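You operate a simulated robot arm through the tools that you are given. There is no shell and no other tool. Be economical: measure what you need, move in short steps, check, and stop when the job is done.

You run a simulated two-armed robot. Do the job below in one go: nothing can be reset, and whatever is moved stays where it is left.

Task
Shut the left drawer. Close the left cupboard door. Put three of the chain pieces from the top of the chain board on the pump end of the workbench. Stack the blue pot from the end of the long bench by the fineness meter on top of the green pot. Put the bearing block from the end of the long bench by the fineness meter on the top of the low green table. Put the white grease cup from the end of the long bench by the fineness meter on the bearing there. Any order will do. Set down upright: bearing block, grease cup.

Only the result counts: the job must be done as asked and must still hold three seconds after the hand-in. Knocking over, shifting, dropping, spilling or breaking anything else fails it.

Robot
Two 7-joint arms with two-finger parallel grippers on one trunk, on a base that drives. Base frame: it is fixed to the floor where the robot stands at the start and does not move with it; the origin is under the middle of the robot, x ahead of it, y to its left, z up. Units: m, degrees, N and s.
The left shoulder is at the start at [0.07, 0.13, 0.962], the right one opposite. With the tool pointing down near the work surface each hand reaches from about 0.1 to 0.48 m from the robot's upright axis, wherever it stands, measured 20 degrees to its own side. Places, roughly: bearing (6x6x2 cm) [0.7, -3.8, 0.9]; bearing block (11x4x7 cm) [0.7, -3.7, 0.9]; chain piece [1.5, -0.25, 1]; grease cup [0.25, -4, 1]; left cupboard door [0.3, 0.1, 0.4]; left drawer [0.5, 0.2, 0.8]; pot [0.5, -3.75, 1]; pump end of the workbench [-0.8, 1.6, 0.9]; top of the low green table (20x18 cm) [2.1, -2.14, 0.76]. Payload 1.57 kg a hand.
The TCP of each hand is the grasp point between the finger pads, 0.03 m short of the fingertips. In the tool frame z runs along the fingers and y along their closing line. Largest opening 0.08 m; finger width 0.017, thickness 0.012; the body of the gripper, 0.04 by 0.082 m, starts 0.08 m behind the TCP.
Orientation is told as [roll, pitch, yaw] about the base's x, y, z axes, in that order, counted from this pose: with the fingers straight down and closing along the base's y, the tool's x points along the base's -x, its y along +y and its z along -z.

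Tools
- The arms move only by the tool arm_command. It takes "left_plan", "right_plan" or both (then of equal length, played together; a hand with none holds still); each is a list of rows, each an object of numbers (a shift or turn left out is 0, a gripper value left out holds the last): "tx", "ty", "tz": the shift along the tool's x, y, z in units of 25 mm (1.0 is 25 mm); "ax", "ay", "az": the turn, a rotation vector about the tool's x, y, z in units of 8 degrees (1.0 is 8 degrees); "grip": the opening, from 0 (shut) to 1 (fully open). In form: [{"tx": .., "ty": .., "tz": .., "ax": .., "ay": .., "az": .., "grip": ..}, ...]. A call has 1 to 12 rows; each row shifts and turns the commanded pose from where the row before left it, along the tool's axes as they then stand. A call with a number of a shift or a turn outside -1 to 1 is refused whole. Each row takes 0.2 s and may step no farther than 0.05 m and 8.6 degrees from the row before; otherwise, or with a gripper value out of range, the whole call is refused. Where a pose cannot be reached the arm comes as near as it can. A force on the tool above 40 N (or 10 N above the force at the start of the call, whichever is more), or a blocked arm, ends the call early, and 0.2 s more pass. Each finger travels about 0.108 m/s and halts on what it meets, pressing with about 22 N; the grip force reading is that of the motor and also rises with nothing between the fingers. The clock runs only during rows and for 0.2 s after the last one: add rows that do not move to give the fingers time. It gives the time, the measured TCP pose, the force on the tool (base axes), the opening and the grip force at its end, in the units of the frame above (readings bear some noise), with the torque about the TCP (base axes, N m) and any sound that the robot's microphone picked up, and new pictures: "pictures" is both (left out), scene, wrist or none (wrist: the cameras of the hands that moved).
- Cameras (640 x 400 px; columns grow to the right, rows downward): "scene" is now at [0.1226, -0.012, 1.1647]; the picture's right is [-0.15, -0.99, 0.00], its down [-0.78, 0.12, -0.61] and it looks along [0.60, -0.09, -0.79] (base axes); focal length 214 px, centre (320, 200). "left" rides on the left gripper at [0.072, 0.007, -0.122] in its tool frame; the picture's right is [-0.09, 1.00, 0.00], its down [-0.84, -0.08, -0.54] and it looks along [-0.54, -0.05, 0.84] (tool axes); focal length 238 px, centre (320, 200). "right" rides on the right gripper at [0.072, -0.007, -0.122] in its tool frame; the picture's right is [0.09, 1.00, 0.00], its down [-0.84, 0.08, -0.54] and it looks along [-0.54, 0.05, 0.84] (tool axes); focal length 238 px, centre (320, 200). There is no depth. A picture from a camera that has moved, and an enlarged one, comes with that camera's place and axes in the base frame and with its lens.
- slide_trunk(by): slides the trunk up (or, below 0, down) by that many m; the arms and the scene camera ride with it, the base frame stays. It gives what a move gives, with no picture.
- steer(legs): drives the robot by 1 to 6 legs, each [ahead, left, turn to the left] in m, m and degrees, along the robot's own axes; the way and the turn of a leg run together, so that a leg with both is an arc; at most 1.5 m and 180 degrees a leg. The arms and the cameras ride along, it lands a little off, and it stops where it bumps. It gives what a move gives, and a new picture of the scene camera.
- pan_tilt(pan, tilt): turns the head with the scene camera to pan (to the left, within 86 degrees either way) and tilt (down, from -29 to 69), counted from straight ahead of the robot. It gives what a move gives, and a new picture of the scene camera.
- close_up(camera, box): a new picture of the part [left, top, right, bottom] of that camera's present view, enlarged. It takes no simulated time.
- job_done(): hands the job in; it is judged then, once.

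Work in short steps. Places have to be worked out from the pictures, the camera data and where the tool is seen: move nearer, look again, correct. Check each grasp and each placing, and mend what went wrong. You have 207 turns and 260 pictures in all, those below and enlarged ones among them. Open the grippers and draw the arms clear of the work before you hand the job in, unless the task says otherwise; then end with one line.

The tools are called after "Call:" as a command line: name --argument value ..., lists and objects as JSON in quotes. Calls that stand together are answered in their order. arm_command: Moves the arms, as the interface text tells. Its arguments: {"type":"object","properties":{"left_plan":{"type":"array"},"right_plan":{"type":"array"},"pictures":{"type":"string","enum":["both","scene","wrist","none"]}},"required":[]} The other tools are called the same way: slide_trunk (by) slides the trunk up or down; steer (legs) drives the base; pan_tilt (pan, tilt) turns the head that bears the scene camera; close_up (camera, box) takes an enlarged picture of a part of a camera's view; job_done () hands the job in.

At the start:

```text
time: 0.0
left_position: [0.3433, 0.191, 1.0022]
left_ee_rot: [0.0, 0.1, 0.0]
left_wrist_force: [0.5, -0.7, 0.7]
left_ft_torque: [0.02, -0.01, -0.03]
left_width: 0.0799
left_gripper_force: 0.1
right_position: [0.3122, -0.1612, 1.055]
right_ee_rot: [0.1, -0.2, -0.1]
right_wrist_force: [0.3, -0.4, 0.1]
right_ft_torque: [0.02, 0.0, 0.02]
right_width: 0.0798
right_gripper_force: 0.1
trunk travel left (down, up): [-0.6, 0.34]
robot x, y, heading: [-0.0017, -0.0001, -0.1]
head pan, tilt: [-8.6, 52.3]
```

scene: 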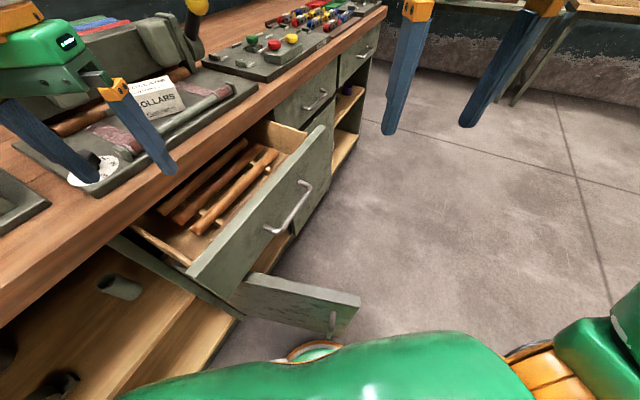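
right: 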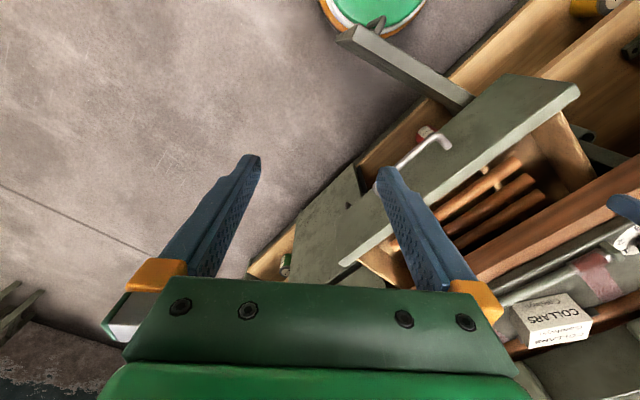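
left: 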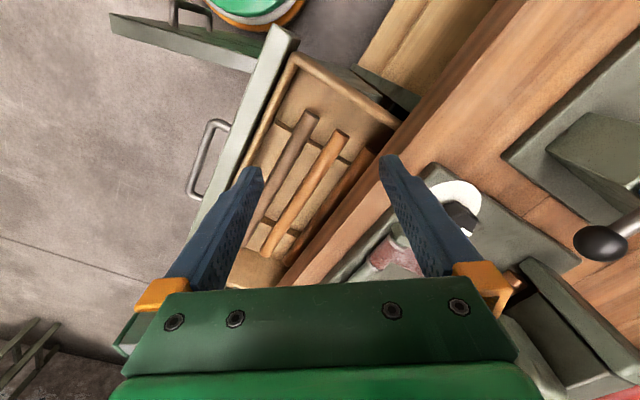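

First I'll look around to learn the layout: left with the head toward the drawer, cupboard and bench.

Call:
pan_tilt --pan 30 --tilt 60

Call:
pan_tilt --pan 70 --tilt 30

Call:
pan_tilt --pan -10 --tilt 20

Call:
pan_tilt --pan -75 --tilt 15

```text
time: 1.1
left_position: [0.3463, 0.1892, 1.0007]
left_ee_rot: [0.0, -0.1, 0.0]
left_wrist_force: [-0.1, 0.2, -0.3]
left_ft_torque: [0.01, 0.03, 0.0]
left_width: 0.0802
left_gripper_force: 0.0
right_position: [0.3129, -0.1597, 1.0547]
right_ee_rot: [0.1, -0.1, 0.0]
right_wrist_force: [0.8, -0.4, -0.7]
right_ft_torque: [0.03, -0.03, -0.01]
right_width: 0.08
right_gripper_force: 0.0
trunk travel left (down, up): [-0.6, 0.34]
robot x, y, heading: [-0.0008, -0.0009, 0.0]
head pan, tilt: [30.0, 60.0]
camera scene: at [0.1064, 0.0325, 1.1552], right [0.5, -0.87, 0.0], down [-0.75, -0.43, -0.5], along [0.43, 0.25, -0.87], focal length 214 px, centre (320, 200)
```

scene: 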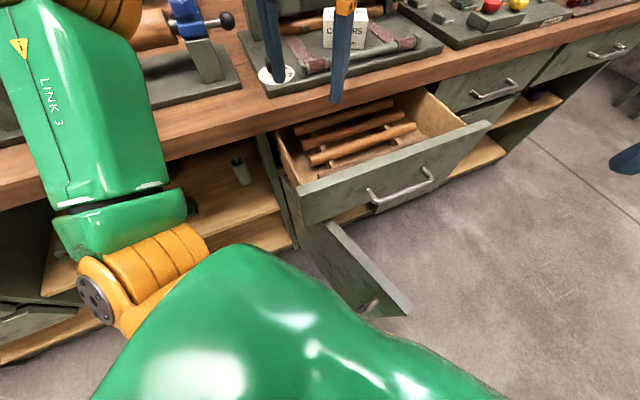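

```text
time: 2.1
left_position: [0.3447, 0.1906, 1.002]
left_ee_rot: [0.0, 0.1, 0.0]
left_wrist_force: [0.6, -0.8, -0.6]
left_ft_torque: [-0.01, -0.02, -0.01]
left_width: 0.0801
left_gripper_force: 0.0
right_position: [0.3123, -0.1583, 1.0551]
right_ee_rot: [0.1, -0.1, -0.1]
right_wrist_force: [0.3, -0.1, 0.2]
right_ft_torque: [0.01, 0.04, 0.0]
right_width: 0.0796
right_gripper_force: 0.0
trunk travel left (down, up): [-0.6, 0.34]
robot x, y, heading: [0.0028, -0.0019, -0.1]
head pan, tilt: [70.0, 30.0]
camera scene: at [0.0797, 0.0841, 1.1972], right [0.94, -0.34, 0.0], down [-0.17, -0.47, -0.87], along [0.3, 0.81, -0.5], focal length 214 px, centre (320, 200)
```

scene: 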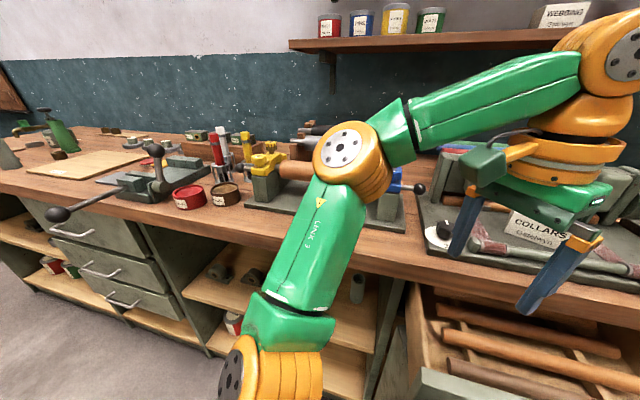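

```text
time: 3.6
left_position: [0.3434, 0.1905, 1.0015]
left_ee_rot: [0.0, 0.0, 0.0]
left_wrist_force: [-0.1, -0.4, -0.2]
left_ft_torque: [0.02, -0.04, 0.0]
left_width: 0.0799
left_gripper_force: 0.1
right_position: [0.3129, -0.1599, 1.0548]
right_ee_rot: [0.1, -0.2, -0.1]
right_wrist_force: [0.8, -0.3, -0.3]
right_ft_torque: [-0.01, 0.0, -0.02]
right_width: 0.0799
right_gripper_force: 0.1
trunk travel left (down, up): [-0.6, 0.34]
robot x, y, heading: [0.0005, -0.0021, 0.0]
head pan, tilt: [-10.0, 20.0]
camera scene: at [0.1404, -0.0169, 1.2133], right [-0.17, -0.98, 0.0], down [-0.34, 0.06, -0.94], along [0.93, -0.16, -0.34], focal length 214 px, centre (320, 200)
```

scene: 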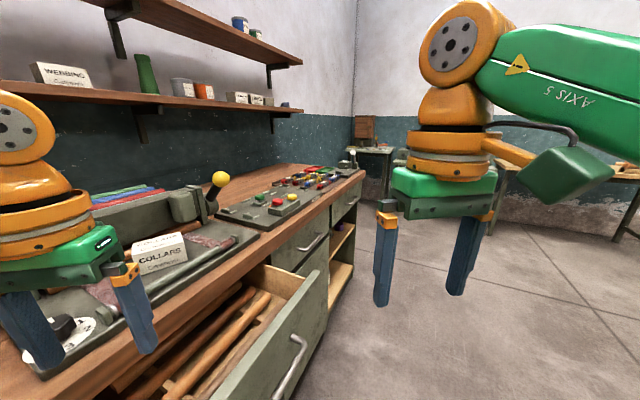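

```text
time: 5.0
left_position: [0.3449, 0.1898, 1.002]
left_ee_rot: [-0.1, 0.0, 0.0]
left_wrist_force: [-0.3, -0.4, 0.0]
left_ft_torque: [0.0, 0.03, 0.02]
left_width: 0.08
left_gripper_force: 0.0
right_position: [0.3113, -0.1601, 1.0537]
right_ee_rot: [0.1, 0.0, 0.0]
right_wrist_force: [0.4, -0.2, 0.4]
right_ft_torque: [0.02, 0.0, -0.01]
right_width: 0.08
right_gripper_force: 0.0
trunk travel left (down, up): [-0.6, 0.34]
robot x, y, heading: [-0.0022, 0.0031, 0.2]
head pan, tilt: [-75.0, 15.0]
camera scene: at [0.073, -0.091, 1.2215], right [-0.97, -0.26, 0.0], down [-0.07, 0.25, -0.97], along [0.25, -0.93, -0.26], focal length 214 px, centre (320, 200)
```

scene: 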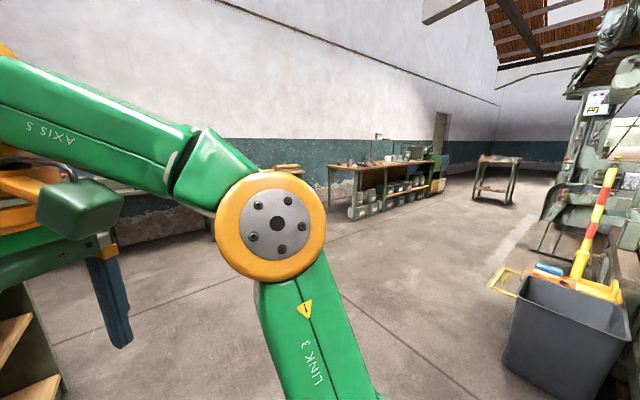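

The bench runs along about [0.78,-0.62] with its front facing [-0.62,-0.78]; the drawer's top edge is about z 0.78 and the cupboard door, hinged left, stands out below. I'll back off and turn to face the bench squarely.

Call:
steer --legs '[[-0.28, -0.38, 0], [0, 0, 51]]'

Call:
pan_tilt --pan 0 --tilt 45

```text
time: 10.1
left_position: [-0.2131, 0.0052, 1.0004]
left_ee_rot: [0.0, 0.0, 51.3]
left_wrist_force: [0.6, 0.2, -0.2]
left_ft_torque: [0.01, 0.01, -0.01]
left_width: 0.0798
left_gripper_force: 0.1
right_position: [0.0406, -0.2384, 1.0557]
right_ee_rot: [0.2, -0.1, 51.2]
right_wrist_force: [0.0, -0.5, -0.4]
right_ft_torque: [-0.02, 0.01, 0.02]
right_width: 0.0802
right_gripper_force: 0.0
trunk travel left (down, up): [-0.6, 0.34]
robot x, y, heading: [-0.2802, -0.3811, 51.1]
head pan, tilt: [-75.0, 15.0]
camera scene: at [-0.1642, -0.3816, 1.2215], right [-0.4, -0.91, 0.0], down [-0.24, 0.1, -0.97], along [0.88, -0.39, -0.26], focal length 214 px, centre (320, 200)
```

scene: 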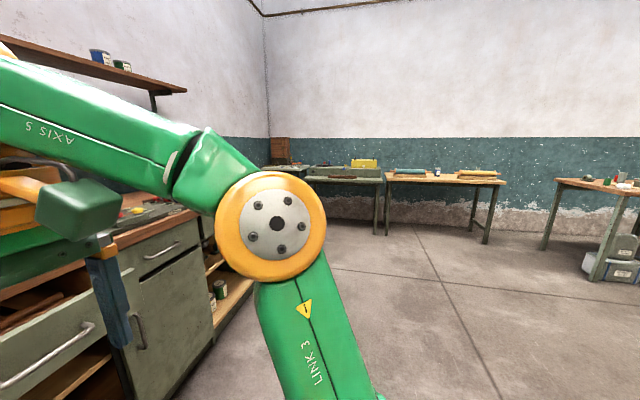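

```text
time: 11.6
left_position: [-0.212, 0.0048, 1.0019]
left_ee_rot: [-0.1, -0.1, 51.3]
left_wrist_force: [0.0, -0.3, -0.3]
left_ft_torque: [-0.01, -0.02, -0.01]
left_width: 0.0801
left_gripper_force: 0.0
right_position: [0.0416, -0.2384, 1.0549]
right_ee_rot: [0.0, -0.1, 51.1]
right_wrist_force: [-0.2, 0.5, 0.5]
right_ft_torque: [-0.02, 0.01, 0.0]
right_width: 0.0802
right_gripper_force: 0.0
trunk travel left (down, up): [-0.6, 0.34]
robot x, y, heading: [-0.2796, -0.3831, 51.2]
head pan, tilt: [0.0, 45.0]
camera scene: at [-0.1987, -0.2805, 1.1747], right [0.78, -0.63, 0.0], down [-0.44, -0.55, -0.71], along [0.44, 0.55, -0.71], focal length 214 px, centre (320, 200)
```

scene: 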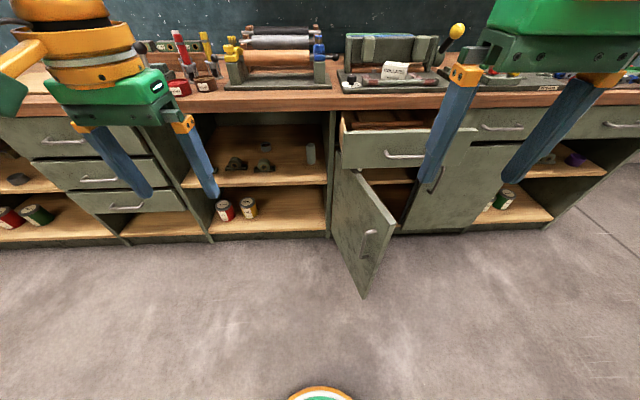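

The view is now square to the bench: left door hinged at its left side, drawer above it with handle about 0.3 m right of my centreline. I'll lower the trunk and turn the right hand to point forward with closed fingers, to use as a pusher.

Call:
slide_trunk --by -0.2

Call:
arm_command --right_plan '[{"ay": -1, "tx": -0.8, "grip": 0}, {"ay": -1, "tx": -0.8}, {"ay": -1, "tx": -0.8, "tz": 0.3}, {"ay": -1, "tx": -0.7, "tz": 0.4}, {"ay": -1, "tx": -0.6, "tz": 0.5}, {"ay": -1, "tx": -0.5, "tz": 0.6}, {"ay": -1, "tx": -0.4, "tz": 0.7}, {"ay": -1, "tx": -0.3, "tz": 0.7}, {"ay": -1, "tx": -0.2, "tz": 0.7}, {"ay": -1, "tx": -0.1, "tz": 0.8}, {"ay": -1, "tx": 0, "tz": 0.8}, {}]' --pictures "scene"

```text
time: 13.8
left_position: [-0.2143, 0.0039, 0.8013]
left_ee_rot: [0.1, 0.0, 51.1]
left_wrist_force: [-0.5, -0.1, -0.4]
left_ft_torque: [-0.02, 0.03, -0.03]
left_width: 0.0798
left_gripper_force: 0.0
right_position: [0.0407, -0.2384, 0.8549]
right_ee_rot: [0.0, -0.1, 51.1]
right_wrist_force: [0.0, -0.1, -0.9]
right_ft_torque: [0.01, 0.0, 0.01]
right_width: 0.0797
right_gripper_force: 0.0
trunk travel left (down, up): [-0.4, 0.54]
robot x, y, heading: [-0.2834, -0.3844, 51.1]
head pan, tilt: [0.0, 45.0]
```

```text
time: 16.4
left_position: [-0.2128, 0.0042, 0.801]
left_ee_rot: [0.0, 0.0, 51.3]
left_wrist_force: [-0.1, 0.9, 0.1]
left_ft_torque: [-0.02, -0.02, -0.03]
left_width: 0.0799
left_gripper_force: 0.0
right_position: [0.1749, -0.0693, 0.8295]
right_ee_rot: [3.6, -88.0, 47.6]
right_wrist_force: [0.5, -0.1, -0.1]
right_ft_torque: [-0.02, 0.02, 0.03]
right_width: 0.0
right_gripper_force: 21.1
trunk travel left (down, up): [-0.4, 0.54]
robot x, y, heading: [-0.2776, -0.383, 51.3]
head pan, tilt: [0.0, 45.0]
camera scene: at [-0.199, -0.2807, 0.9747], right [0.78, -0.63, 0.0], down [-0.44, -0.55, -0.71], along [0.44, 0.55, -0.71], focal length 214 px, centre (320, 200)
```

scene: 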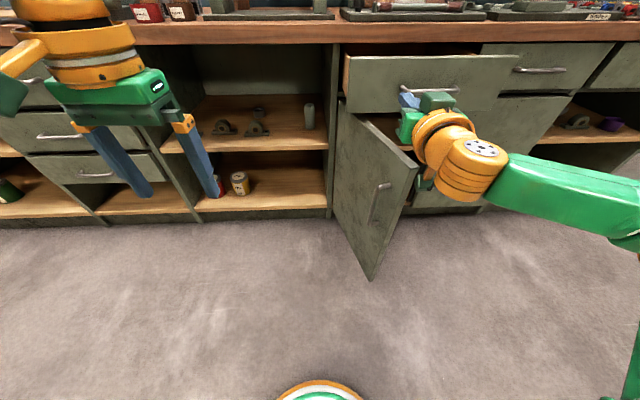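

The right fist is at z≈0.83, 0.157 m right of centre; drawer front spans about z 0.72–0.855, about 0.2 m ahead of the fingertips. I'll lower a little, drive ahead to the front and check.

Call:
slide_trunk --by -0.03

Call:
steer --legs '[[0.17, -0.02, 0]]'

```text
time: 17.1
left_position: [-0.2125, 0.0047, 0.771]
left_ee_rot: [0.0, -0.1, 51.2]
left_wrist_force: [-0.1, -0.4, -0.3]
left_ft_torque: [-0.01, 0.01, -0.02]
left_width: 0.0803
left_gripper_force: 0.0
right_position: [0.1753, -0.0705, 0.799]
right_ee_rot: [2.2, -88.0, 49.0]
right_wrist_force: [0.3, 0.9, -0.4]
right_ft_torque: [0.0, 0.01, 0.03]
right_width: 0.0001
right_gripper_force: 21.2
trunk travel left (down, up): [-0.37, 0.57]
robot x, y, heading: [-0.278, -0.3815, 51.3]
head pan, tilt: [0.0, 45.0]
```

```text
time: 18.6
left_position: [-0.0895, 0.1266, 0.7693]
left_ee_rot: [0.0, 0.0, 51.2]
left_wrist_force: [-0.4, -0.3, 0.0]
left_ft_torque: [0.0, 0.02, -0.02]
left_width: 0.08
left_gripper_force: 0.1
right_position: [0.2981, 0.0495, 0.7993]
right_ee_rot: [2.1, -88.0, 49.0]
right_wrist_force: [-0.7, -0.2, 0.1]
right_ft_torque: [0.0, 0.02, 0.03]
right_width: 0.0003
right_gripper_force: 21.2
trunk travel left (down, up): [-0.37, 0.57]
robot x, y, heading: [-0.1545, -0.2624, 51.1]
head pan, tilt: [0.0, 45.0]
camera scene: at [-0.0762, -0.1596, 0.9446], right [0.78, -0.63, 0.0], down [-0.44, -0.55, -0.71], along [0.44, 0.55, -0.71], focal length 214 px, centre (320, 200)
```

scene: 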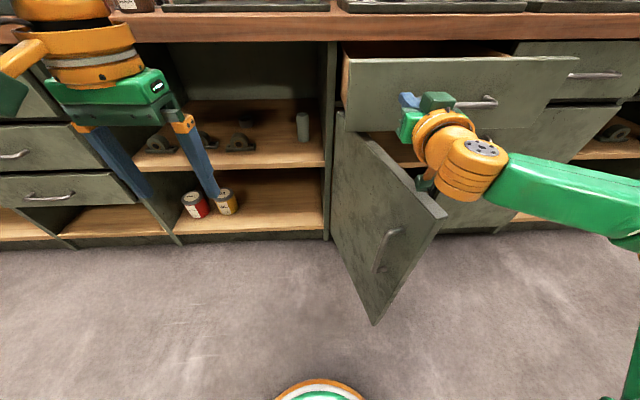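

No contact yet; I keep driving ahead to push.

Call:
steer --legs '[[0.12, 0, 0]]'

```text
time: 19.8
left_position: [-0.0163, 0.2165, 0.7707]
left_ee_rot: [0.0, -0.1, 51.1]
left_wrist_force: [-0.4, 0.4, 0.2]
left_ft_torque: [-0.02, 0.0, 0.0]
left_width: 0.0802
left_gripper_force: 0.1
right_position: [0.3718, 0.1417, 0.7982]
right_ee_rot: [2.0, -88.0, 49.0]
right_wrist_force: [-0.4, 1.2, -1.0]
right_ft_torque: [-0.01, -0.01, -0.01]
right_width: 0.0001
right_gripper_force: 21.6
trunk travel left (down, up): [-0.37, 0.57]
robot x, y, heading: [-0.0869, -0.167, 51.0]
head pan, tilt: [0.0, 45.0]
camera scene: at [-0.0021, -0.0676, 0.9446], right [0.78, -0.63, 0.0], down [-0.44, -0.55, -0.71], along [0.44, 0.55, -0.71], focal length 214 px, centre (320, 200)
```

scene: 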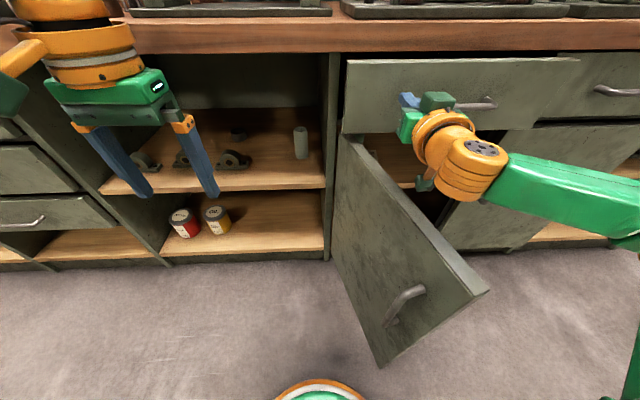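

The drawer is moving in. I continue in small steps.

Call:
steer --legs '[[0.06, 0, 0]]'

```text
time: 20.8
left_position: [0.023, 0.2651, 0.7704]
left_ee_rot: [-0.1, 0.1, 51.2]
left_wrist_force: [-0.5, 0.3, 0.4]
left_ft_torque: [0.01, 0.02, -0.01]
left_width: 0.0795
left_gripper_force: 0.2
right_position: [0.4092, 0.1884, 0.799]
right_ee_rot: [2.0, -88.0, 49.0]
right_wrist_force: [-0.2, 0.4, -0.1]
right_ft_torque: [0.03, 0.01, 0.01]
right_width: 0.0002
right_gripper_force: 21.1
trunk travel left (down, up): [-0.37, 0.57]
robot x, y, heading: [-0.0482, -0.123, 51.1]
head pan, tilt: [0.0, 45.0]
camera scene: at [0.0358, -0.0204, 0.9446], right [0.78, -0.63, 0.0], down [-0.44, -0.55, -0.71], along [0.44, 0.55, -0.71], focal length 214 px, centre (320, 200)
```

scene: 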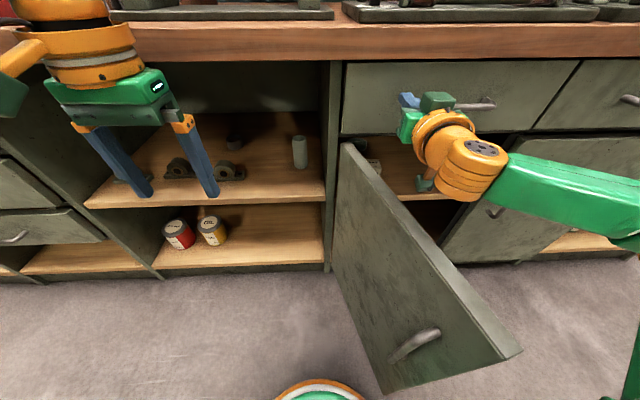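

The drawer looks almost flush with its neighbour; one more nudge to feel the stop.

Call:
steer --legs '[[0.025, 0, 0]]'

Call:
close_up --camera "scene" --box '[320, 30, 640, 230]'

```text
time: 21.7
left_position: [0.034, 0.2785, 0.7728]
left_ee_rot: [0.0, -0.1, 51.0]
left_wrist_force: [0.2, 0.2, -0.3]
left_ft_torque: [0.02, -0.01, 0.01]
left_width: 0.0801
left_gripper_force: 0.1
right_position: [0.4199, 0.2024, 0.8009]
right_ee_rot: [3.6, -88.0, 47.6]
right_wrist_force: [-5.0, -8.4, 0.6]
right_ft_torque: [0.08, -0.02, 0.04]
right_width: 0.0
right_gripper_force: 21.6
trunk travel left (down, up): [-0.37, 0.57]
robot x, y, heading: [-0.0275, -0.1076, 51.0]
head pan, tilt: [0.0, 45.0]
stopped in leg 1: the force on the tool passed its limit at 91 N (the readings are from after the stop); the commanded pose is now the measured one
camera scene: at [0.0474, -0.0069, 0.9451], right [0.78, -0.63, 0.0], down [-0.44, -0.55, -0.71], along [0.45, 0.55, -0.7], focal length 214 px, centre (320, 200)
```

scene: 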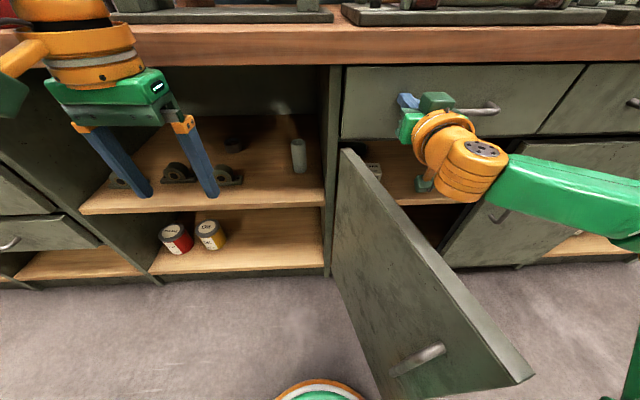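

```text
2.00 times, centred on (480, 130) of scene
camera zoom: at [0.0474, -0.0069, 0.9451], right [0.78, -0.63, 0.0], down [-0.44, -0.55, -0.71], along [0.45, 0.55, -0.7], focal length 429 px, centre (0, 340)
```

zoom: 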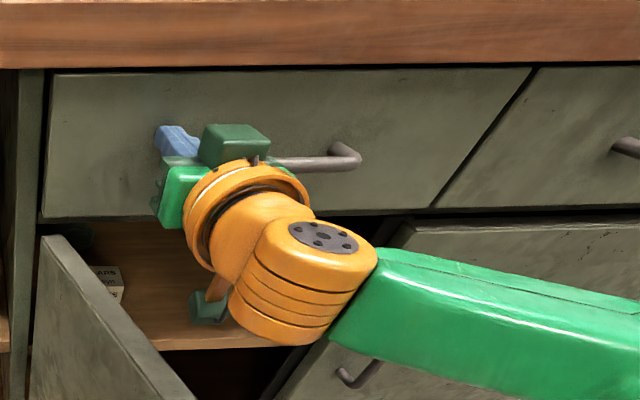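

The drawer is shut. Now back off and to the left, then lower so the fist comes beside the outer face of the door (top z≈0.68, free end close to me on the right).

Call:
steer --legs '[[-0.3, 0, 0], [0, 0.12, 0]]'

Call:
slide_trunk --by -0.25

Call:
pan_tilt --pan -20 --tilt 45

```text
time: 24.6
left_position: [-0.2458, 0.1193, 0.7709]
left_ee_rot: [0.0, -0.1, 51.0]
left_wrist_force: [-0.8, 0.2, 0.4]
left_ft_torque: [-0.01, 0.01, 0.02]
left_width: 0.0801
left_gripper_force: 0.1
right_position: [0.1396, 0.0418, 0.7988]
right_ee_rot: [1.3, -87.9, 49.7]
right_wrist_force: [-0.6, -0.2, -0.3]
right_ft_torque: [-0.02, -0.02, -0.03]
right_width: 0.0
right_gripper_force: 21.6
trunk travel left (down, up): [-0.37, 0.57]
robot x, y, heading: [-0.3191, -0.2669, 51.1]
head pan, tilt: [0.0, 45.0]
camera scene: at [-0.2337, -0.1662, 0.9447], right [0.78, -0.63, 0.0], down [-0.45, -0.55, -0.71], along [0.45, 0.55, -0.71], focal length 214 px, centre (320, 200)
```

scene: 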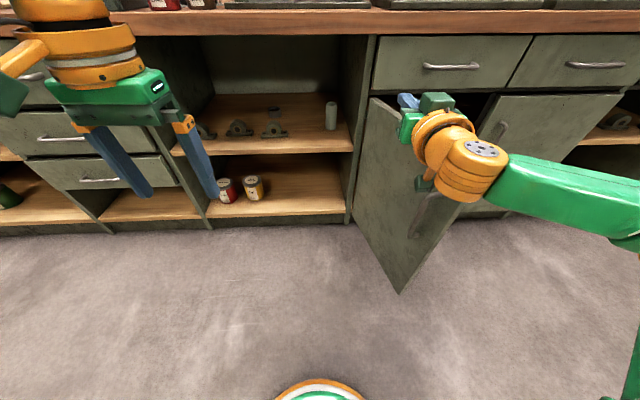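

```text
time: 27.1
left_position: [-0.2455, 0.1188, 0.5215]
left_ee_rot: [0.2, -0.1, 51.0]
left_wrist_force: [0.6, 0.9, -0.1]
left_ft_torque: [0.01, 0.0, 0.02]
left_width: 0.08
left_gripper_force: 0.0
right_position: [0.139, 0.0422, 0.5488]
right_ee_rot: [2.3, -87.9, 48.8]
right_wrist_force: [0.7, 0.4, -0.7]
right_ft_torque: [-0.01, -0.03, 0.02]
right_width: 0.0
right_gripper_force: 21.0
trunk travel left (down, up): [-0.12, 0.82]
robot x, y, heading: [-0.3158, -0.2688, 51.1]
head pan, tilt: [0.0, 45.0]
```

```text
time: 28.0
left_position: [-0.2459, 0.1193, 0.522]
left_ee_rot: [0.1, -0.1, 51.0]
left_wrist_force: [0.4, 0.4, -0.2]
left_ft_torque: [0.0, 0.0, 0.03]
left_width: 0.0801
left_gripper_force: 0.1
right_position: [0.1396, 0.0417, 0.5487]
right_ee_rot: [2.3, -87.9, 48.9]
right_wrist_force: [-0.4, -0.2, 0.3]
right_ft_torque: [-0.03, 0.01, 0.03]
right_width: 0.0
right_gripper_force: 21.1
trunk travel left (down, up): [-0.12, 0.82]
robot x, y, heading: [-0.3129, -0.2663, 51.1]
head pan, tilt: [-20.0, 45.0]
camera scene: at [-0.2149, -0.1878, 0.6947], right [0.52, -0.86, 0.0], down [-0.61, -0.36, -0.71], along [0.61, 0.36, -0.71], focal length 214 px, centre (320, 200)
```

scene: 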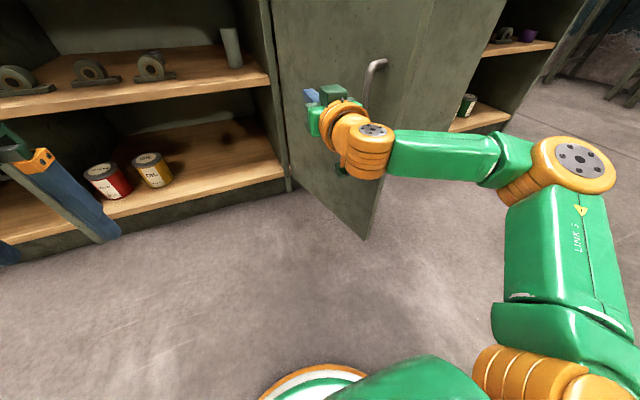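

The fist is beside the outer face. I sweep right with a slight advance so the door swings to the right.

Call:
steer --legs '[[0.03, -0.15, 0]]'

```text
time: 29.4
left_position: [-0.1116, 0.0492, 0.5228]
left_ee_rot: [0.1, -0.1, 50.8]
left_wrist_force: [0.1, 0.5, 0.0]
left_ft_torque: [-0.02, -0.02, 0.04]
left_width: 0.0799
left_gripper_force: 0.1
right_position: [0.2732, -0.0294, 0.5475]
right_ee_rot: [2.3, -87.9, 48.7]
right_wrist_force: [0.1, 0.4, 0.6]
right_ft_torque: [-0.01, -0.02, 0.03]
right_width: 0.0001
right_gripper_force: 21.1
trunk travel left (down, up): [-0.12, 0.82]
robot x, y, heading: [-0.1783, -0.3338, 50.9]
head pan, tilt: [-20.0, 45.0]
camera scene: at [-0.0812, -0.2581, 0.6947], right [0.51, -0.86, 0.0], down [-0.61, -0.36, -0.71], along [0.61, 0.36, -0.71], focal length 214 px, centre (320, 200)
```

scene: 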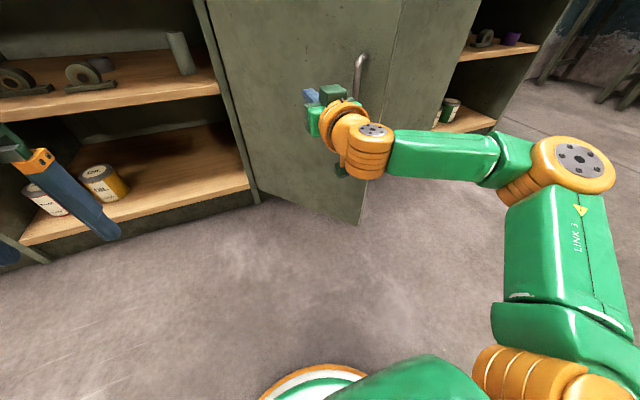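

The door is swinging. Continue right and ahead.

Call:
steer --legs '[[0.12, -0.08, 0]]'

```text
time: 30.7
left_position: [0.0272, 0.0929, 0.5205]
left_ee_rot: [0.1, 0.0, 50.7]
left_wrist_force: [0.1, 0.4, 0.1]
left_ft_torque: [-0.01, 0.0, -0.01]
left_width: 0.0797
left_gripper_force: 0.1
right_position: [0.4123, 0.0138, 0.549]
right_ee_rot: [2.2, -87.9, 48.5]
right_wrist_force: [-0.4, -0.2, -0.1]
right_ft_torque: [0.01, -0.03, 0.01]
right_width: 0.0002
right_gripper_force: 21.6
trunk travel left (down, up): [-0.12, 0.82]
robot x, y, heading: [-0.0429, -0.2961, 50.6]
head pan, tilt: [-20.0, 45.0]
camera scene: at [0.057, -0.2143, 0.6947], right [0.51, -0.86, 0.0], down [-0.61, -0.36, -0.71], along [0.61, 0.36, -0.71], focal length 214 px, centre (320, 200)
```

scene: 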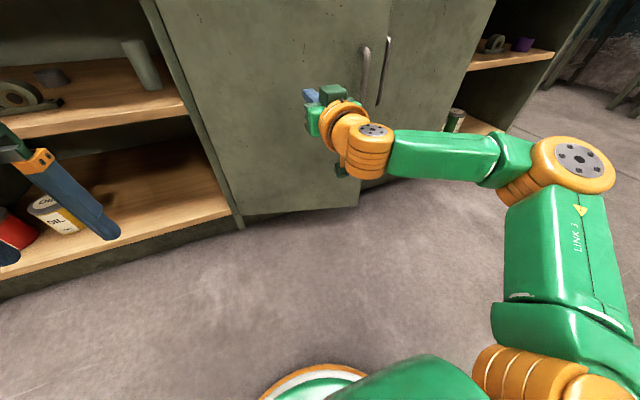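

Nearly shut; fingertips still about 0.14 m short of the cabinet face. Straight ahead.

Call:
steer --legs '[[0.16, 0, 0]]'

```text
time: 32.2
left_position: [0.1284, 0.2144, 0.5219]
left_ee_rot: [0.1, 0.0, 50.5]
left_wrist_force: [-0.4, 0.3, 0.1]
left_ft_torque: [-0.02, 0.02, -0.04]
left_width: 0.0801
left_gripper_force: 0.0
right_position: [0.5113, 0.1335, 0.5478]
right_ee_rot: [2.0, -87.5, 48.9]
right_wrist_force: [-4.3, -6.6, -0.1]
right_ft_torque: [0.04, -0.06, 0.08]
right_width: 0.0
right_gripper_force: 21.5
trunk travel left (down, up): [-0.12, 0.82]
robot x, y, heading: [0.0574, -0.1739, 50.6]
head pan, tilt: [-20.0, 45.0]
stopped in leg 1: the force on the tool passed its limit at 104 N (the readings are from after the stop); the commanded pose is now the measured one
camera scene: at [0.1567, -0.0937, 0.695], right [0.51, -0.86, 0.0], down [-0.61, -0.36, -0.71], along [0.61, 0.36, -0.71], focal length 214 px, centre (320, 200)
```

scene: 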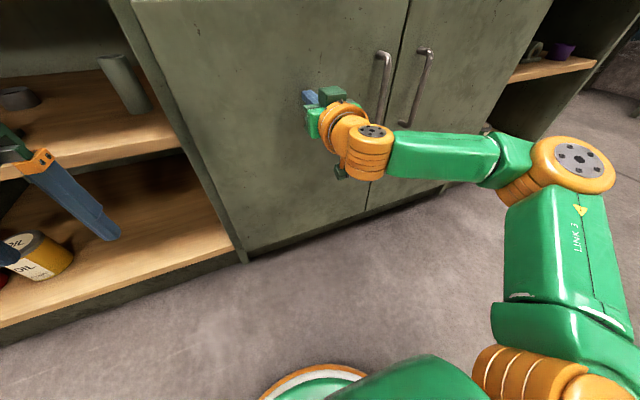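

The door is flush and shut. I back away, raise the trunk to its starting height, and return the right hand to pointing down.

Call:
steer --legs '[[-0.35, 0, 0]]'

Call:
slide_trunk --by 0.55

Call:
arm_command --right_plan '[{"ay": 1, "tz": -0.8, "grip": 1}, {"ay": 1, "tz": -0.8, "tx": 0.1}, {"ay": 1, "tz": -0.7, "tx": 0.2}, {"ay": 1, "tz": -0.7, "tx": 0.3}, {"ay": 1, "tz": -0.7, "tx": 0.4}, {"ay": 1, "tz": -0.6, "tx": 0.5}, {"ay": 1, "tz": -0.5, "tx": 0.6}, {"ay": 1, "tz": -0.4, "tx": 0.7}, {"ay": 1, "tz": -0.3, "tx": 0.8}, {"ay": 1, "tx": 0.8}, {"ay": 1, "tx": 0.8}, {}]' --pictures "none"

Call:
pan_tilt --pan -45 --tilt 30

```text
time: 34.5
left_position: [-0.0947, -0.0558, 0.5206]
left_ee_rot: [0.1, 0.1, 50.4]
left_wrist_force: [0.6, 1.2, -0.5]
left_ft_torque: [0.02, 0.01, 0.02]
left_width: 0.0801
left_gripper_force: 0.0
right_position: [0.2886, -0.1365, 0.5458]
right_ee_rot: [1.3, -87.4, 49.8]
right_wrist_force: [-0.5, -1.4, 0.3]
right_ft_torque: [0.03, 0.0, 0.03]
right_width: 0.0
right_gripper_force: 21.3
trunk travel left (down, up): [-0.12, 0.82]
robot x, y, heading: [-0.1691, -0.4397, 50.7]
head pan, tilt: [-20.0, 45.0]
camera scene: at [-0.0658, -0.363, 0.6947], right [0.51, -0.86, 0.0], down [-0.61, -0.36, -0.71], along [0.61, 0.36, -0.71], focal length 214 px, centre (320, 200)
```

scene: 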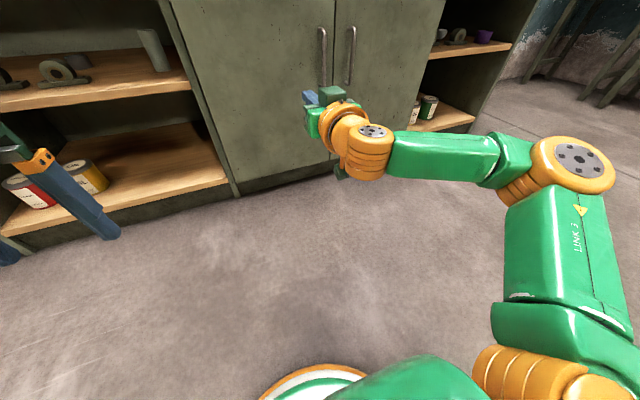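

```text
refused: 0.55 is not a number from -0.4 to 0.4
```

```text
time: 37.1
left_position: [-0.0944, -0.0557, 0.5202]
left_ee_rot: [0.1, 0.1, 50.6]
left_wrist_force: [0.0, 1.6, 0.4]
left_ft_torque: [0.0, -0.01, -0.01]
left_width: 0.08
left_gripper_force: 0.1
right_position: [0.1518, -0.3056, 0.5435]
right_ee_rot: [0.1, 0.5, 51.0]
right_wrist_force: [0.2, 0.0, 0.6]
right_ft_torque: [0.04, 0.02, -0.02]
right_width: 0.0801
right_gripper_force: 0.1
trunk travel left (down, up): [-0.12, 0.82]
robot x, y, heading: [-0.1657, -0.442, 50.6]
head pan, tilt: [-20.0, 45.0]
```

```text
time: 38.0
left_position: [-0.0963, -0.0546, 0.5207]
left_ee_rot: [0.1, 0.3, 50.5]
left_wrist_force: [-0.4, -0.4, 0.0]
left_ft_torque: [-0.03, -0.03, 0.02]
left_width: 0.0797
left_gripper_force: 0.0
right_position: [0.151, -0.3048, 0.5444]
right_ee_rot: [0.1, 0.5, 51.0]
right_wrist_force: [0.2, 0.2, -0.2]
right_ft_torque: [-0.04, 0.0, -0.05]
right_width: 0.0798
right_gripper_force: 0.0
trunk travel left (down, up): [-0.12, 0.82]
robot x, y, heading: [-0.164, -0.446, 50.5]
head pan, tilt: [-45.0, 30.0]
camera scene: at [-0.0458, -0.3956, 0.7173], right [0.1, -1.0, 0.0], down [-0.5, -0.05, -0.87], along [0.86, 0.08, -0.5], focal length 214 px, centre (320, 200)
```

scene: 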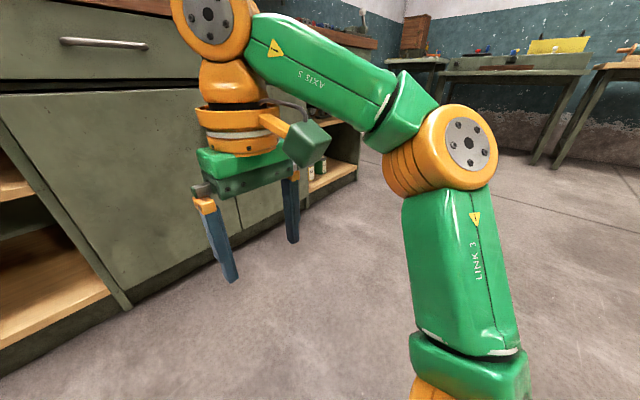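

Raise the trunk in two slides (0.6 in all), then drive right along the bench about 1.0 m to look at the chain board.

Call:
slide_trunk --by 0.4

Call:
slide_trunk --by 0.2

Call:
pan_tilt --pan 0 --tilt 40

Call:
steer --legs '[[0.1, -1.05, 0.4]]'

```text
time: 41.8
left_position: [-0.0948, -0.0549, 0.9213]
left_ee_rot: [0.2, 0.1, 50.5]
left_wrist_force: [-0.1, -0.1, -0.4]
left_ft_torque: [0.02, -0.03, 0.0]
left_width: 0.0798
left_gripper_force: 0.0
right_position: [0.1518, -0.3051, 0.9428]
right_ee_rot: [0.1, 0.5, 50.9]
right_wrist_force: [0.1, -0.4, -0.1]
right_ft_torque: [0.04, 0.0, -0.02]
right_width: 0.08
right_gripper_force: 0.0
trunk travel left (down, up): [-0.52, 0.42]
robot x, y, heading: [-0.166, -0.4435, 50.7]
head pan, tilt: [-45.0, 30.0]
```

```text
time: 44.0
left_position: [-0.0946, -0.056, 1.122]
left_ee_rot: [0.0, 0.0, 50.5]
left_wrist_force: [-0.2, 0.5, -0.2]
left_ft_torque: [-0.03, -0.02, -0.01]
left_width: 0.0799
left_gripper_force: 0.2
right_position: [0.1517, -0.3054, 1.1436]
right_ee_rot: [0.1, 0.5, 51.0]
right_wrist_force: [0.4, 0.1, 0.7]
right_ft_torque: [0.02, 0.02, 0.0]
right_width: 0.0802
right_gripper_force: 0.1
trunk travel left (down, up): [-0.72, 0.22]
robot x, y, heading: [-0.1664, -0.444, 50.8]
head pan, tilt: [-45.0, 30.0]
```

```text
time: 45.1
left_position: [-0.0945, -0.0553, 1.1202]
left_ee_rot: [0.0, 0.0, 50.6]
left_wrist_force: [-0.5, 0.4, -0.2]
left_ft_torque: [-0.01, -0.01, -0.01]
left_width: 0.0799
left_gripper_force: 0.1
right_position: [0.1525, -0.3045, 1.1437]
right_ee_rot: [0.1, 0.5, 51.0]
right_wrist_force: [0.0, -0.1, -0.6]
right_ft_torque: [0.02, 0.02, 0.01]
right_width: 0.0801
right_gripper_force: 0.0
trunk travel left (down, up): [-0.72, 0.22]
robot x, y, heading: [-0.1659, -0.4405, 50.5]
head pan, tilt: [0.0, 40.0]
camera scene: at [-0.0817, -0.3387, 1.302], right [0.77, -0.64, 0.0], down [-0.41, -0.5, -0.77], along [0.49, 0.59, -0.64], focal length 214 px, centre (320, 200)
```

scene: 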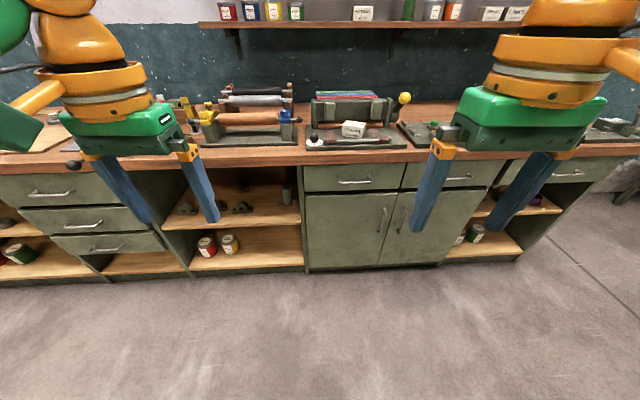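

```text
time: 50.5
left_position: [0.7757, -0.6434, 1.1212]
left_ee_rot: [0.2, 0.1, 50.9]
left_wrist_force: [0.0, -0.4, -0.6]
left_ft_torque: [0.03, -0.03, -0.03]
left_width: 0.0798
left_gripper_force: 0.1
right_position: [1.0225, -0.892, 1.1433]
right_ee_rot: [0.0, 0.5, 51.3]
right_wrist_force: [-0.1, -0.1, -0.2]
right_ft_torque: [0.0, -0.02, -0.01]
right_width: 0.08
right_gripper_force: 0.1
trunk travel left (down, up): [-0.72, 0.22]
robot x, y, heading: [0.7049, -1.0298, 50.7]
head pan, tilt: [0.0, 40.0]
camera scene: at [0.7892, -0.9263, 1.302], right [0.78, -0.63, 0.0], down [-0.41, -0.5, -0.77], along [0.48, 0.59, -0.64], focal length 214 px, centre (320, 200)
```

scene: 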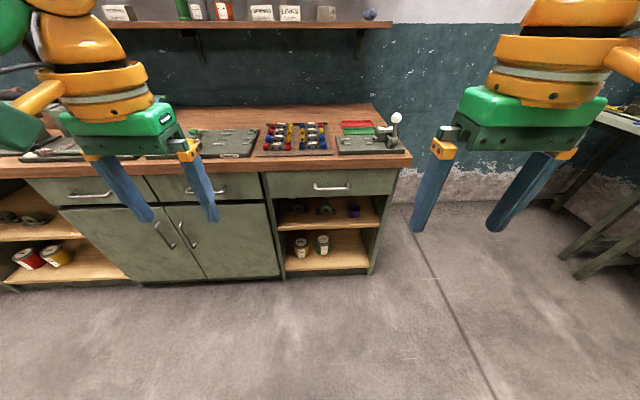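

I zoom in on the boards on the bench to identify the chain board.

Call:
close_up --camera "scene" --box '[190, 100, 430, 200]'

```text
2.67 times, centred on (310, 150) of scene
camera zoom: at [0.7892, -0.9263, 1.302], right [0.78, -0.63, 0.0], down [-0.41, -0.5, -0.77], along [0.48, 0.59, -0.64], focal length 572 px, centre (347, 333)
```

zoom: 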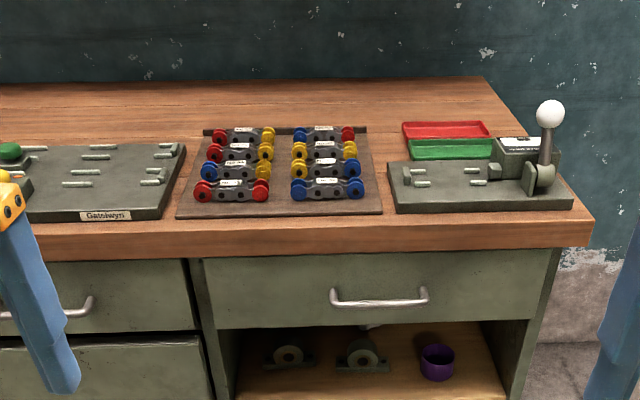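

The chain board holds two columns of four pieces lying along the bench; the nearest row is about 5 cm in from the bench edge. I'll turn the right hand 90° so it closes across the pieces, and drive closer.

Call:
arm_command --right_plan '[{"az": 1}, {"az": 1}, {"az": 1}, {"az": 1}, {"az": 1}, {"az": 1}, {"az": 1}, {"az": 1}, {"az": 1}, {"az": 1}, {"az": 1}, {"az": 0.25}]' --pictures "none"

Call:
steer --legs '[[0.4, 0.17, 0]]'

```text
time: 53.1
left_position: [0.7744, -0.642, 1.1212]
left_ee_rot: [0.1, 0.1, 50.9]
left_wrist_force: [-0.7, 0.3, 0.4]
left_ft_torque: [-0.01, -0.01, 0.03]
left_width: 0.0801
left_gripper_force: 0.1
right_position: [1.0232, -0.8927, 1.1429]
right_ee_rot: [-0.6, 0.1, -38.7]
right_wrist_force: [0.5, -0.1, 0.3]
right_ft_torque: [0.0, -0.01, 0.01]
right_width: 0.08
right_gripper_force: 0.0
trunk travel left (down, up): [-0.72, 0.22]
robot x, y, heading: [0.7036, -1.0303, 50.7]
head pan, tilt: [0.0, 40.0]
```

```text
time: 55.8
left_position: [0.9015, -0.2267, 1.122]
left_ee_rot: [0.0, 0.0, 50.6]
left_wrist_force: [0.4, 0.3, 0.6]
left_ft_torque: [0.0, 0.01, -0.03]
left_width: 0.0802
left_gripper_force: 0.1
right_position: [1.1467, -0.4757, 1.1437]
right_ee_rot: [-0.4, 0.1, -39.1]
right_wrist_force: [0.5, 0.0, -0.1]
right_ft_torque: [0.04, -0.03, 0.02]
right_width: 0.0801
right_gripper_force: 0.0
trunk travel left (down, up): [-0.72, 0.22]
robot x, y, heading: [0.8263, -0.616, 50.5]
head pan, tilt: [0.0, 40.0]
camera scene: at [0.9135, -0.5097, 1.3021], right [0.77, -0.64, 0.0], down [-0.41, -0.49, -0.77], along [0.49, 0.59, -0.64], focal length 214 px, centre (320, 200)
```

scene: 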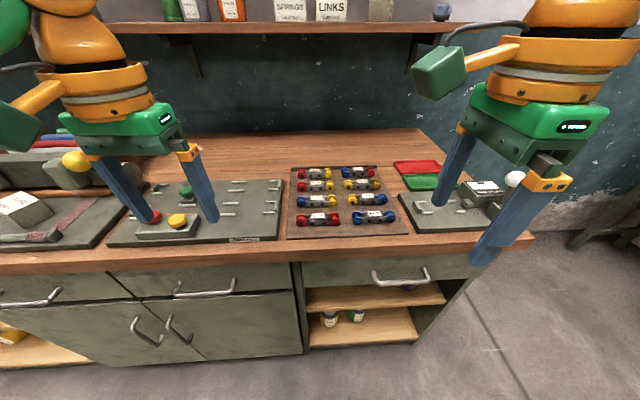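

Combining both views the pieces sit near z≈0.915, nearest right one about [1.28,-0.29]. I drive ahead 0.12 and extend/lower the right hand over it to look with the wrist camera.

Call:
steer --legs '[[0.12, 0, 0]]'

Call:
arm_command --right_plan '[{"ty": 1, "tz": 0.5}, {"ty": 1, "tz": 0.6}, {"ty": 1, "tz": 0.6}, {"ty": 1, "tz": 0.6}, {"tx": 0.4, "tz": 0.6}, {}]'

```text
time: 57.0
left_position: [0.977, -0.1323, 1.1211]
left_ee_rot: [0.1, -0.1, 50.5]
left_wrist_force: [0.2, -0.2, 0.3]
left_ft_torque: [0.02, 0.01, 0.03]
left_width: 0.0803
left_gripper_force: 0.0
right_position: [1.223, -0.3831, 1.1437]
right_ee_rot: [-0.4, 0.1, -38.9]
right_wrist_force: [-0.1, 0.0, 0.8]
right_ft_torque: [0.02, 0.0, 0.01]
right_width: 0.08
right_gripper_force: 0.1
trunk travel left (down, up): [-0.72, 0.22]
robot x, y, heading: [0.9083, -0.5197, 50.5]
head pan, tilt: [0.0, 40.0]
camera scene: at [0.9898, -0.4163, 1.3023], right [0.77, -0.64, 0.0], down [-0.41, -0.49, -0.77], along [0.49, 0.59, -0.64], focal length 214 px, centre (320, 200)
```

scene: 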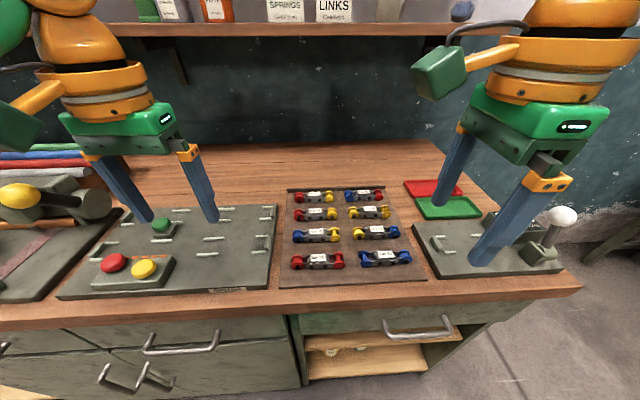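

```text
time: 58.4
left_position: [0.98, -0.1307, 1.1211]
left_ee_rot: [0.1, 0.1, 50.5]
left_wrist_force: [0.9, 0.1, 0.6]
left_ft_torque: [-0.01, 0.02, -0.04]
left_width: 0.08
left_gripper_force: 0.1
right_position: [1.2788, -0.2966, 1.069]
right_ee_rot: [-0.6, 0.1, -38.9]
right_wrist_force: [0.4, 0.6, -0.6]
right_ft_torque: [0.0, 0.0, 0.0]
right_width: 0.0801
right_gripper_force: 0.0
trunk travel left (down, up): [-0.72, 0.22]
robot x, y, heading: [0.9043, -0.5187, 50.4]
head pan, tilt: [0.0, 40.0]
camera scene: at [0.9915, -0.4143, 1.302], right [0.77, -0.64, 0.0], down [-0.41, -0.5, -0.77], along [0.49, 0.59, -0.64], focal length 214 px, centre (320, 200)
camera right: at [1.2203, -0.2562, 1.1902], right [0.56, 0.83, -0.01], down [0.7, -0.46, 0.54], along [0.45, -0.31, -0.84], focal length 238 px, centre (320, 200)
```

scene: 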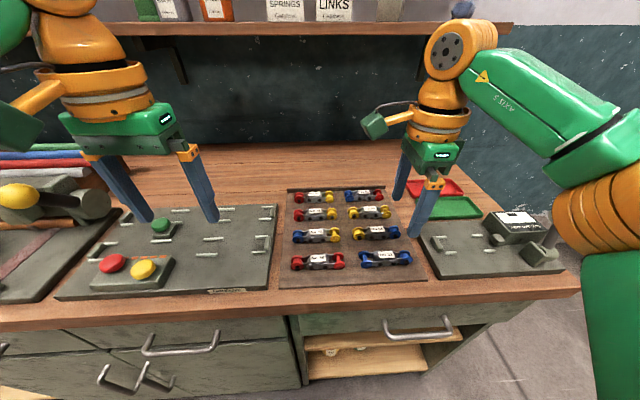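
right: 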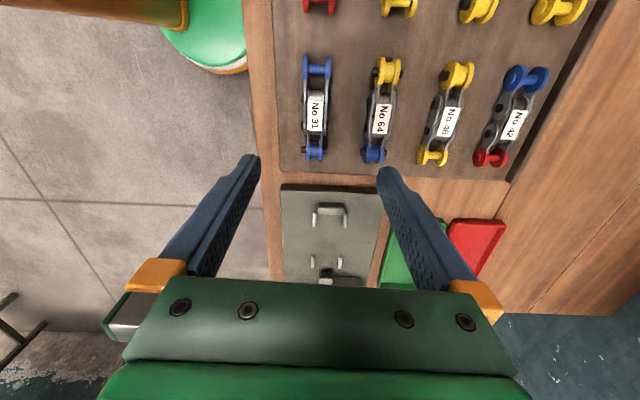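

The wrist view puts piece "No 31" at about [1.266,-0.298], rows 7 cm apart. I centre over it, narrow the fingers to 5.5 cm and descend to TCP z≈0.945.

Call:
arm_command --right_plan '[{"tx": 0.37, "ty": -0.37, "grip": 0.68}, {"tz": 1}, {"tz": 1}, {"tz": 1}, {"tz": 1}, {"tz": 0.95}, {}]' --pictures "wrist"

Call:
close_up --camera "scene" --box '[280, 160, 480, 300]'

```text
time: 60.0
left_position: [0.9787, -0.1308, 1.1223]
left_ee_rot: [0.1, 0.2, 50.5]
left_wrist_force: [0.3, -0.3, 0.0]
left_ft_torque: [0.03, 0.01, 0.0]
left_width: 0.0802
left_gripper_force: 0.1
right_position: [1.2651, -0.2996, 0.9448]
right_ee_rot: [-0.6, 0.1, -39.0]
right_wrist_force: [-0.6, 0.8, -0.4]
right_ft_torque: [-0.01, 0.03, 0.0]
right_width: 0.0541
right_gripper_force: 0.1
trunk travel left (down, up): [-0.72, 0.22]
robot x, y, heading: [0.9086, -0.5172, 50.2]
head pan, tilt: [0.0, 40.0]
camera right: at [1.2065, -0.2592, 1.066], right [0.56, 0.83, -0.01], down [0.7, -0.46, 0.54], along [0.45, -0.31, -0.84], focal length 238 px, centre (320, 200)
```

right: 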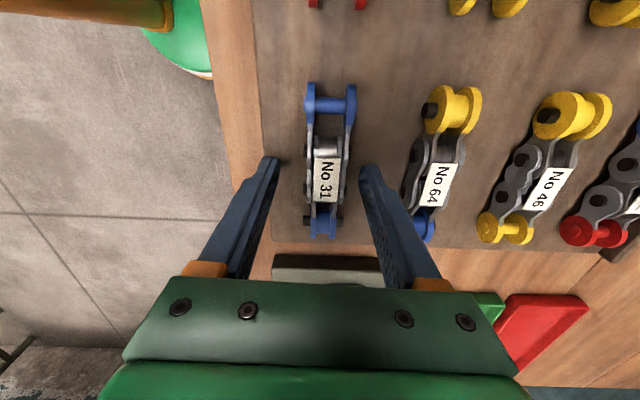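

```text
2.86 times, centred on (380, 230) of scene
camera zoom: at [0.9913, -0.4142, 1.302], right [0.77, -0.64, 0.0], down [-0.41, -0.5, -0.77], along [0.49, 0.59, -0.64], focal length 613 px, centre (149, 114)
```

zoom: 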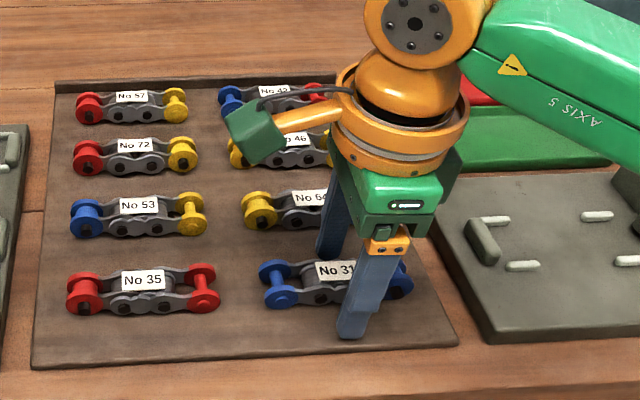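

The fingers straddle the link at its middle. I descend 1.2 cm more and watch the force.

Call:
arm_command --right_plan '[{"tz": 0.25}, {"tz": 0.25}, {}]' --pictures "none"

Call:
close_up --camera "right" --box '[200, 60, 500, 260]'

```text
time: 61.0
left_position: [0.9745, -0.1341, 1.1222]
left_ee_rot: [0.2, -0.2, 50.4]
left_wrist_force: [-0.8, -0.5, -0.8]
left_ft_torque: [-0.01, -0.02, -0.01]
left_width: 0.0801
left_gripper_force: 0.0
right_position: [1.2644, -0.3017, 0.9392]
right_ee_rot: [0.1, 0.1, -39.1]
right_wrist_force: [2.5, -0.9, 25.7]
right_ft_torque: [-0.71, 0.33, 0.22]
right_width: 0.0538
right_gripper_force: 0.1
trunk travel left (down, up): [-0.72, 0.22]
robot x, y, heading: [0.9083, -0.5199, 50.6]
head pan, tilt: [0.0, 40.0]
stopped in row 3 (right hand): the force on the tool passed its limit at 42 N (the readings are from after the stop); the commanded pose is now the measured one
```

```text
2.00 times, centred on (350, 160) of right
camera zoom: at [1.2047, -0.2619, 1.0591], right [0.56, 0.83, 0.0], down [0.7, -0.47, 0.54], along [0.45, -0.3, -0.84], focal length 477 px, centre (260, 280)
```

zoom: 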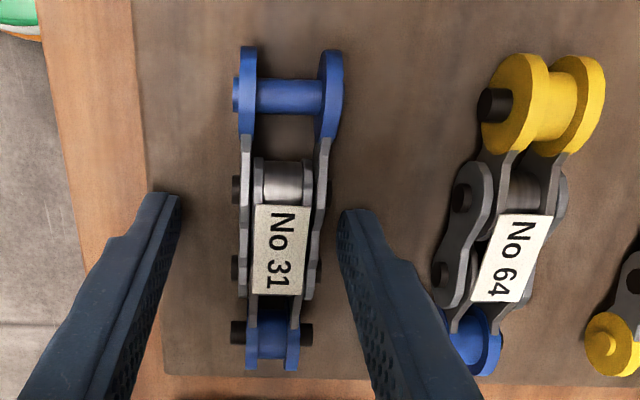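

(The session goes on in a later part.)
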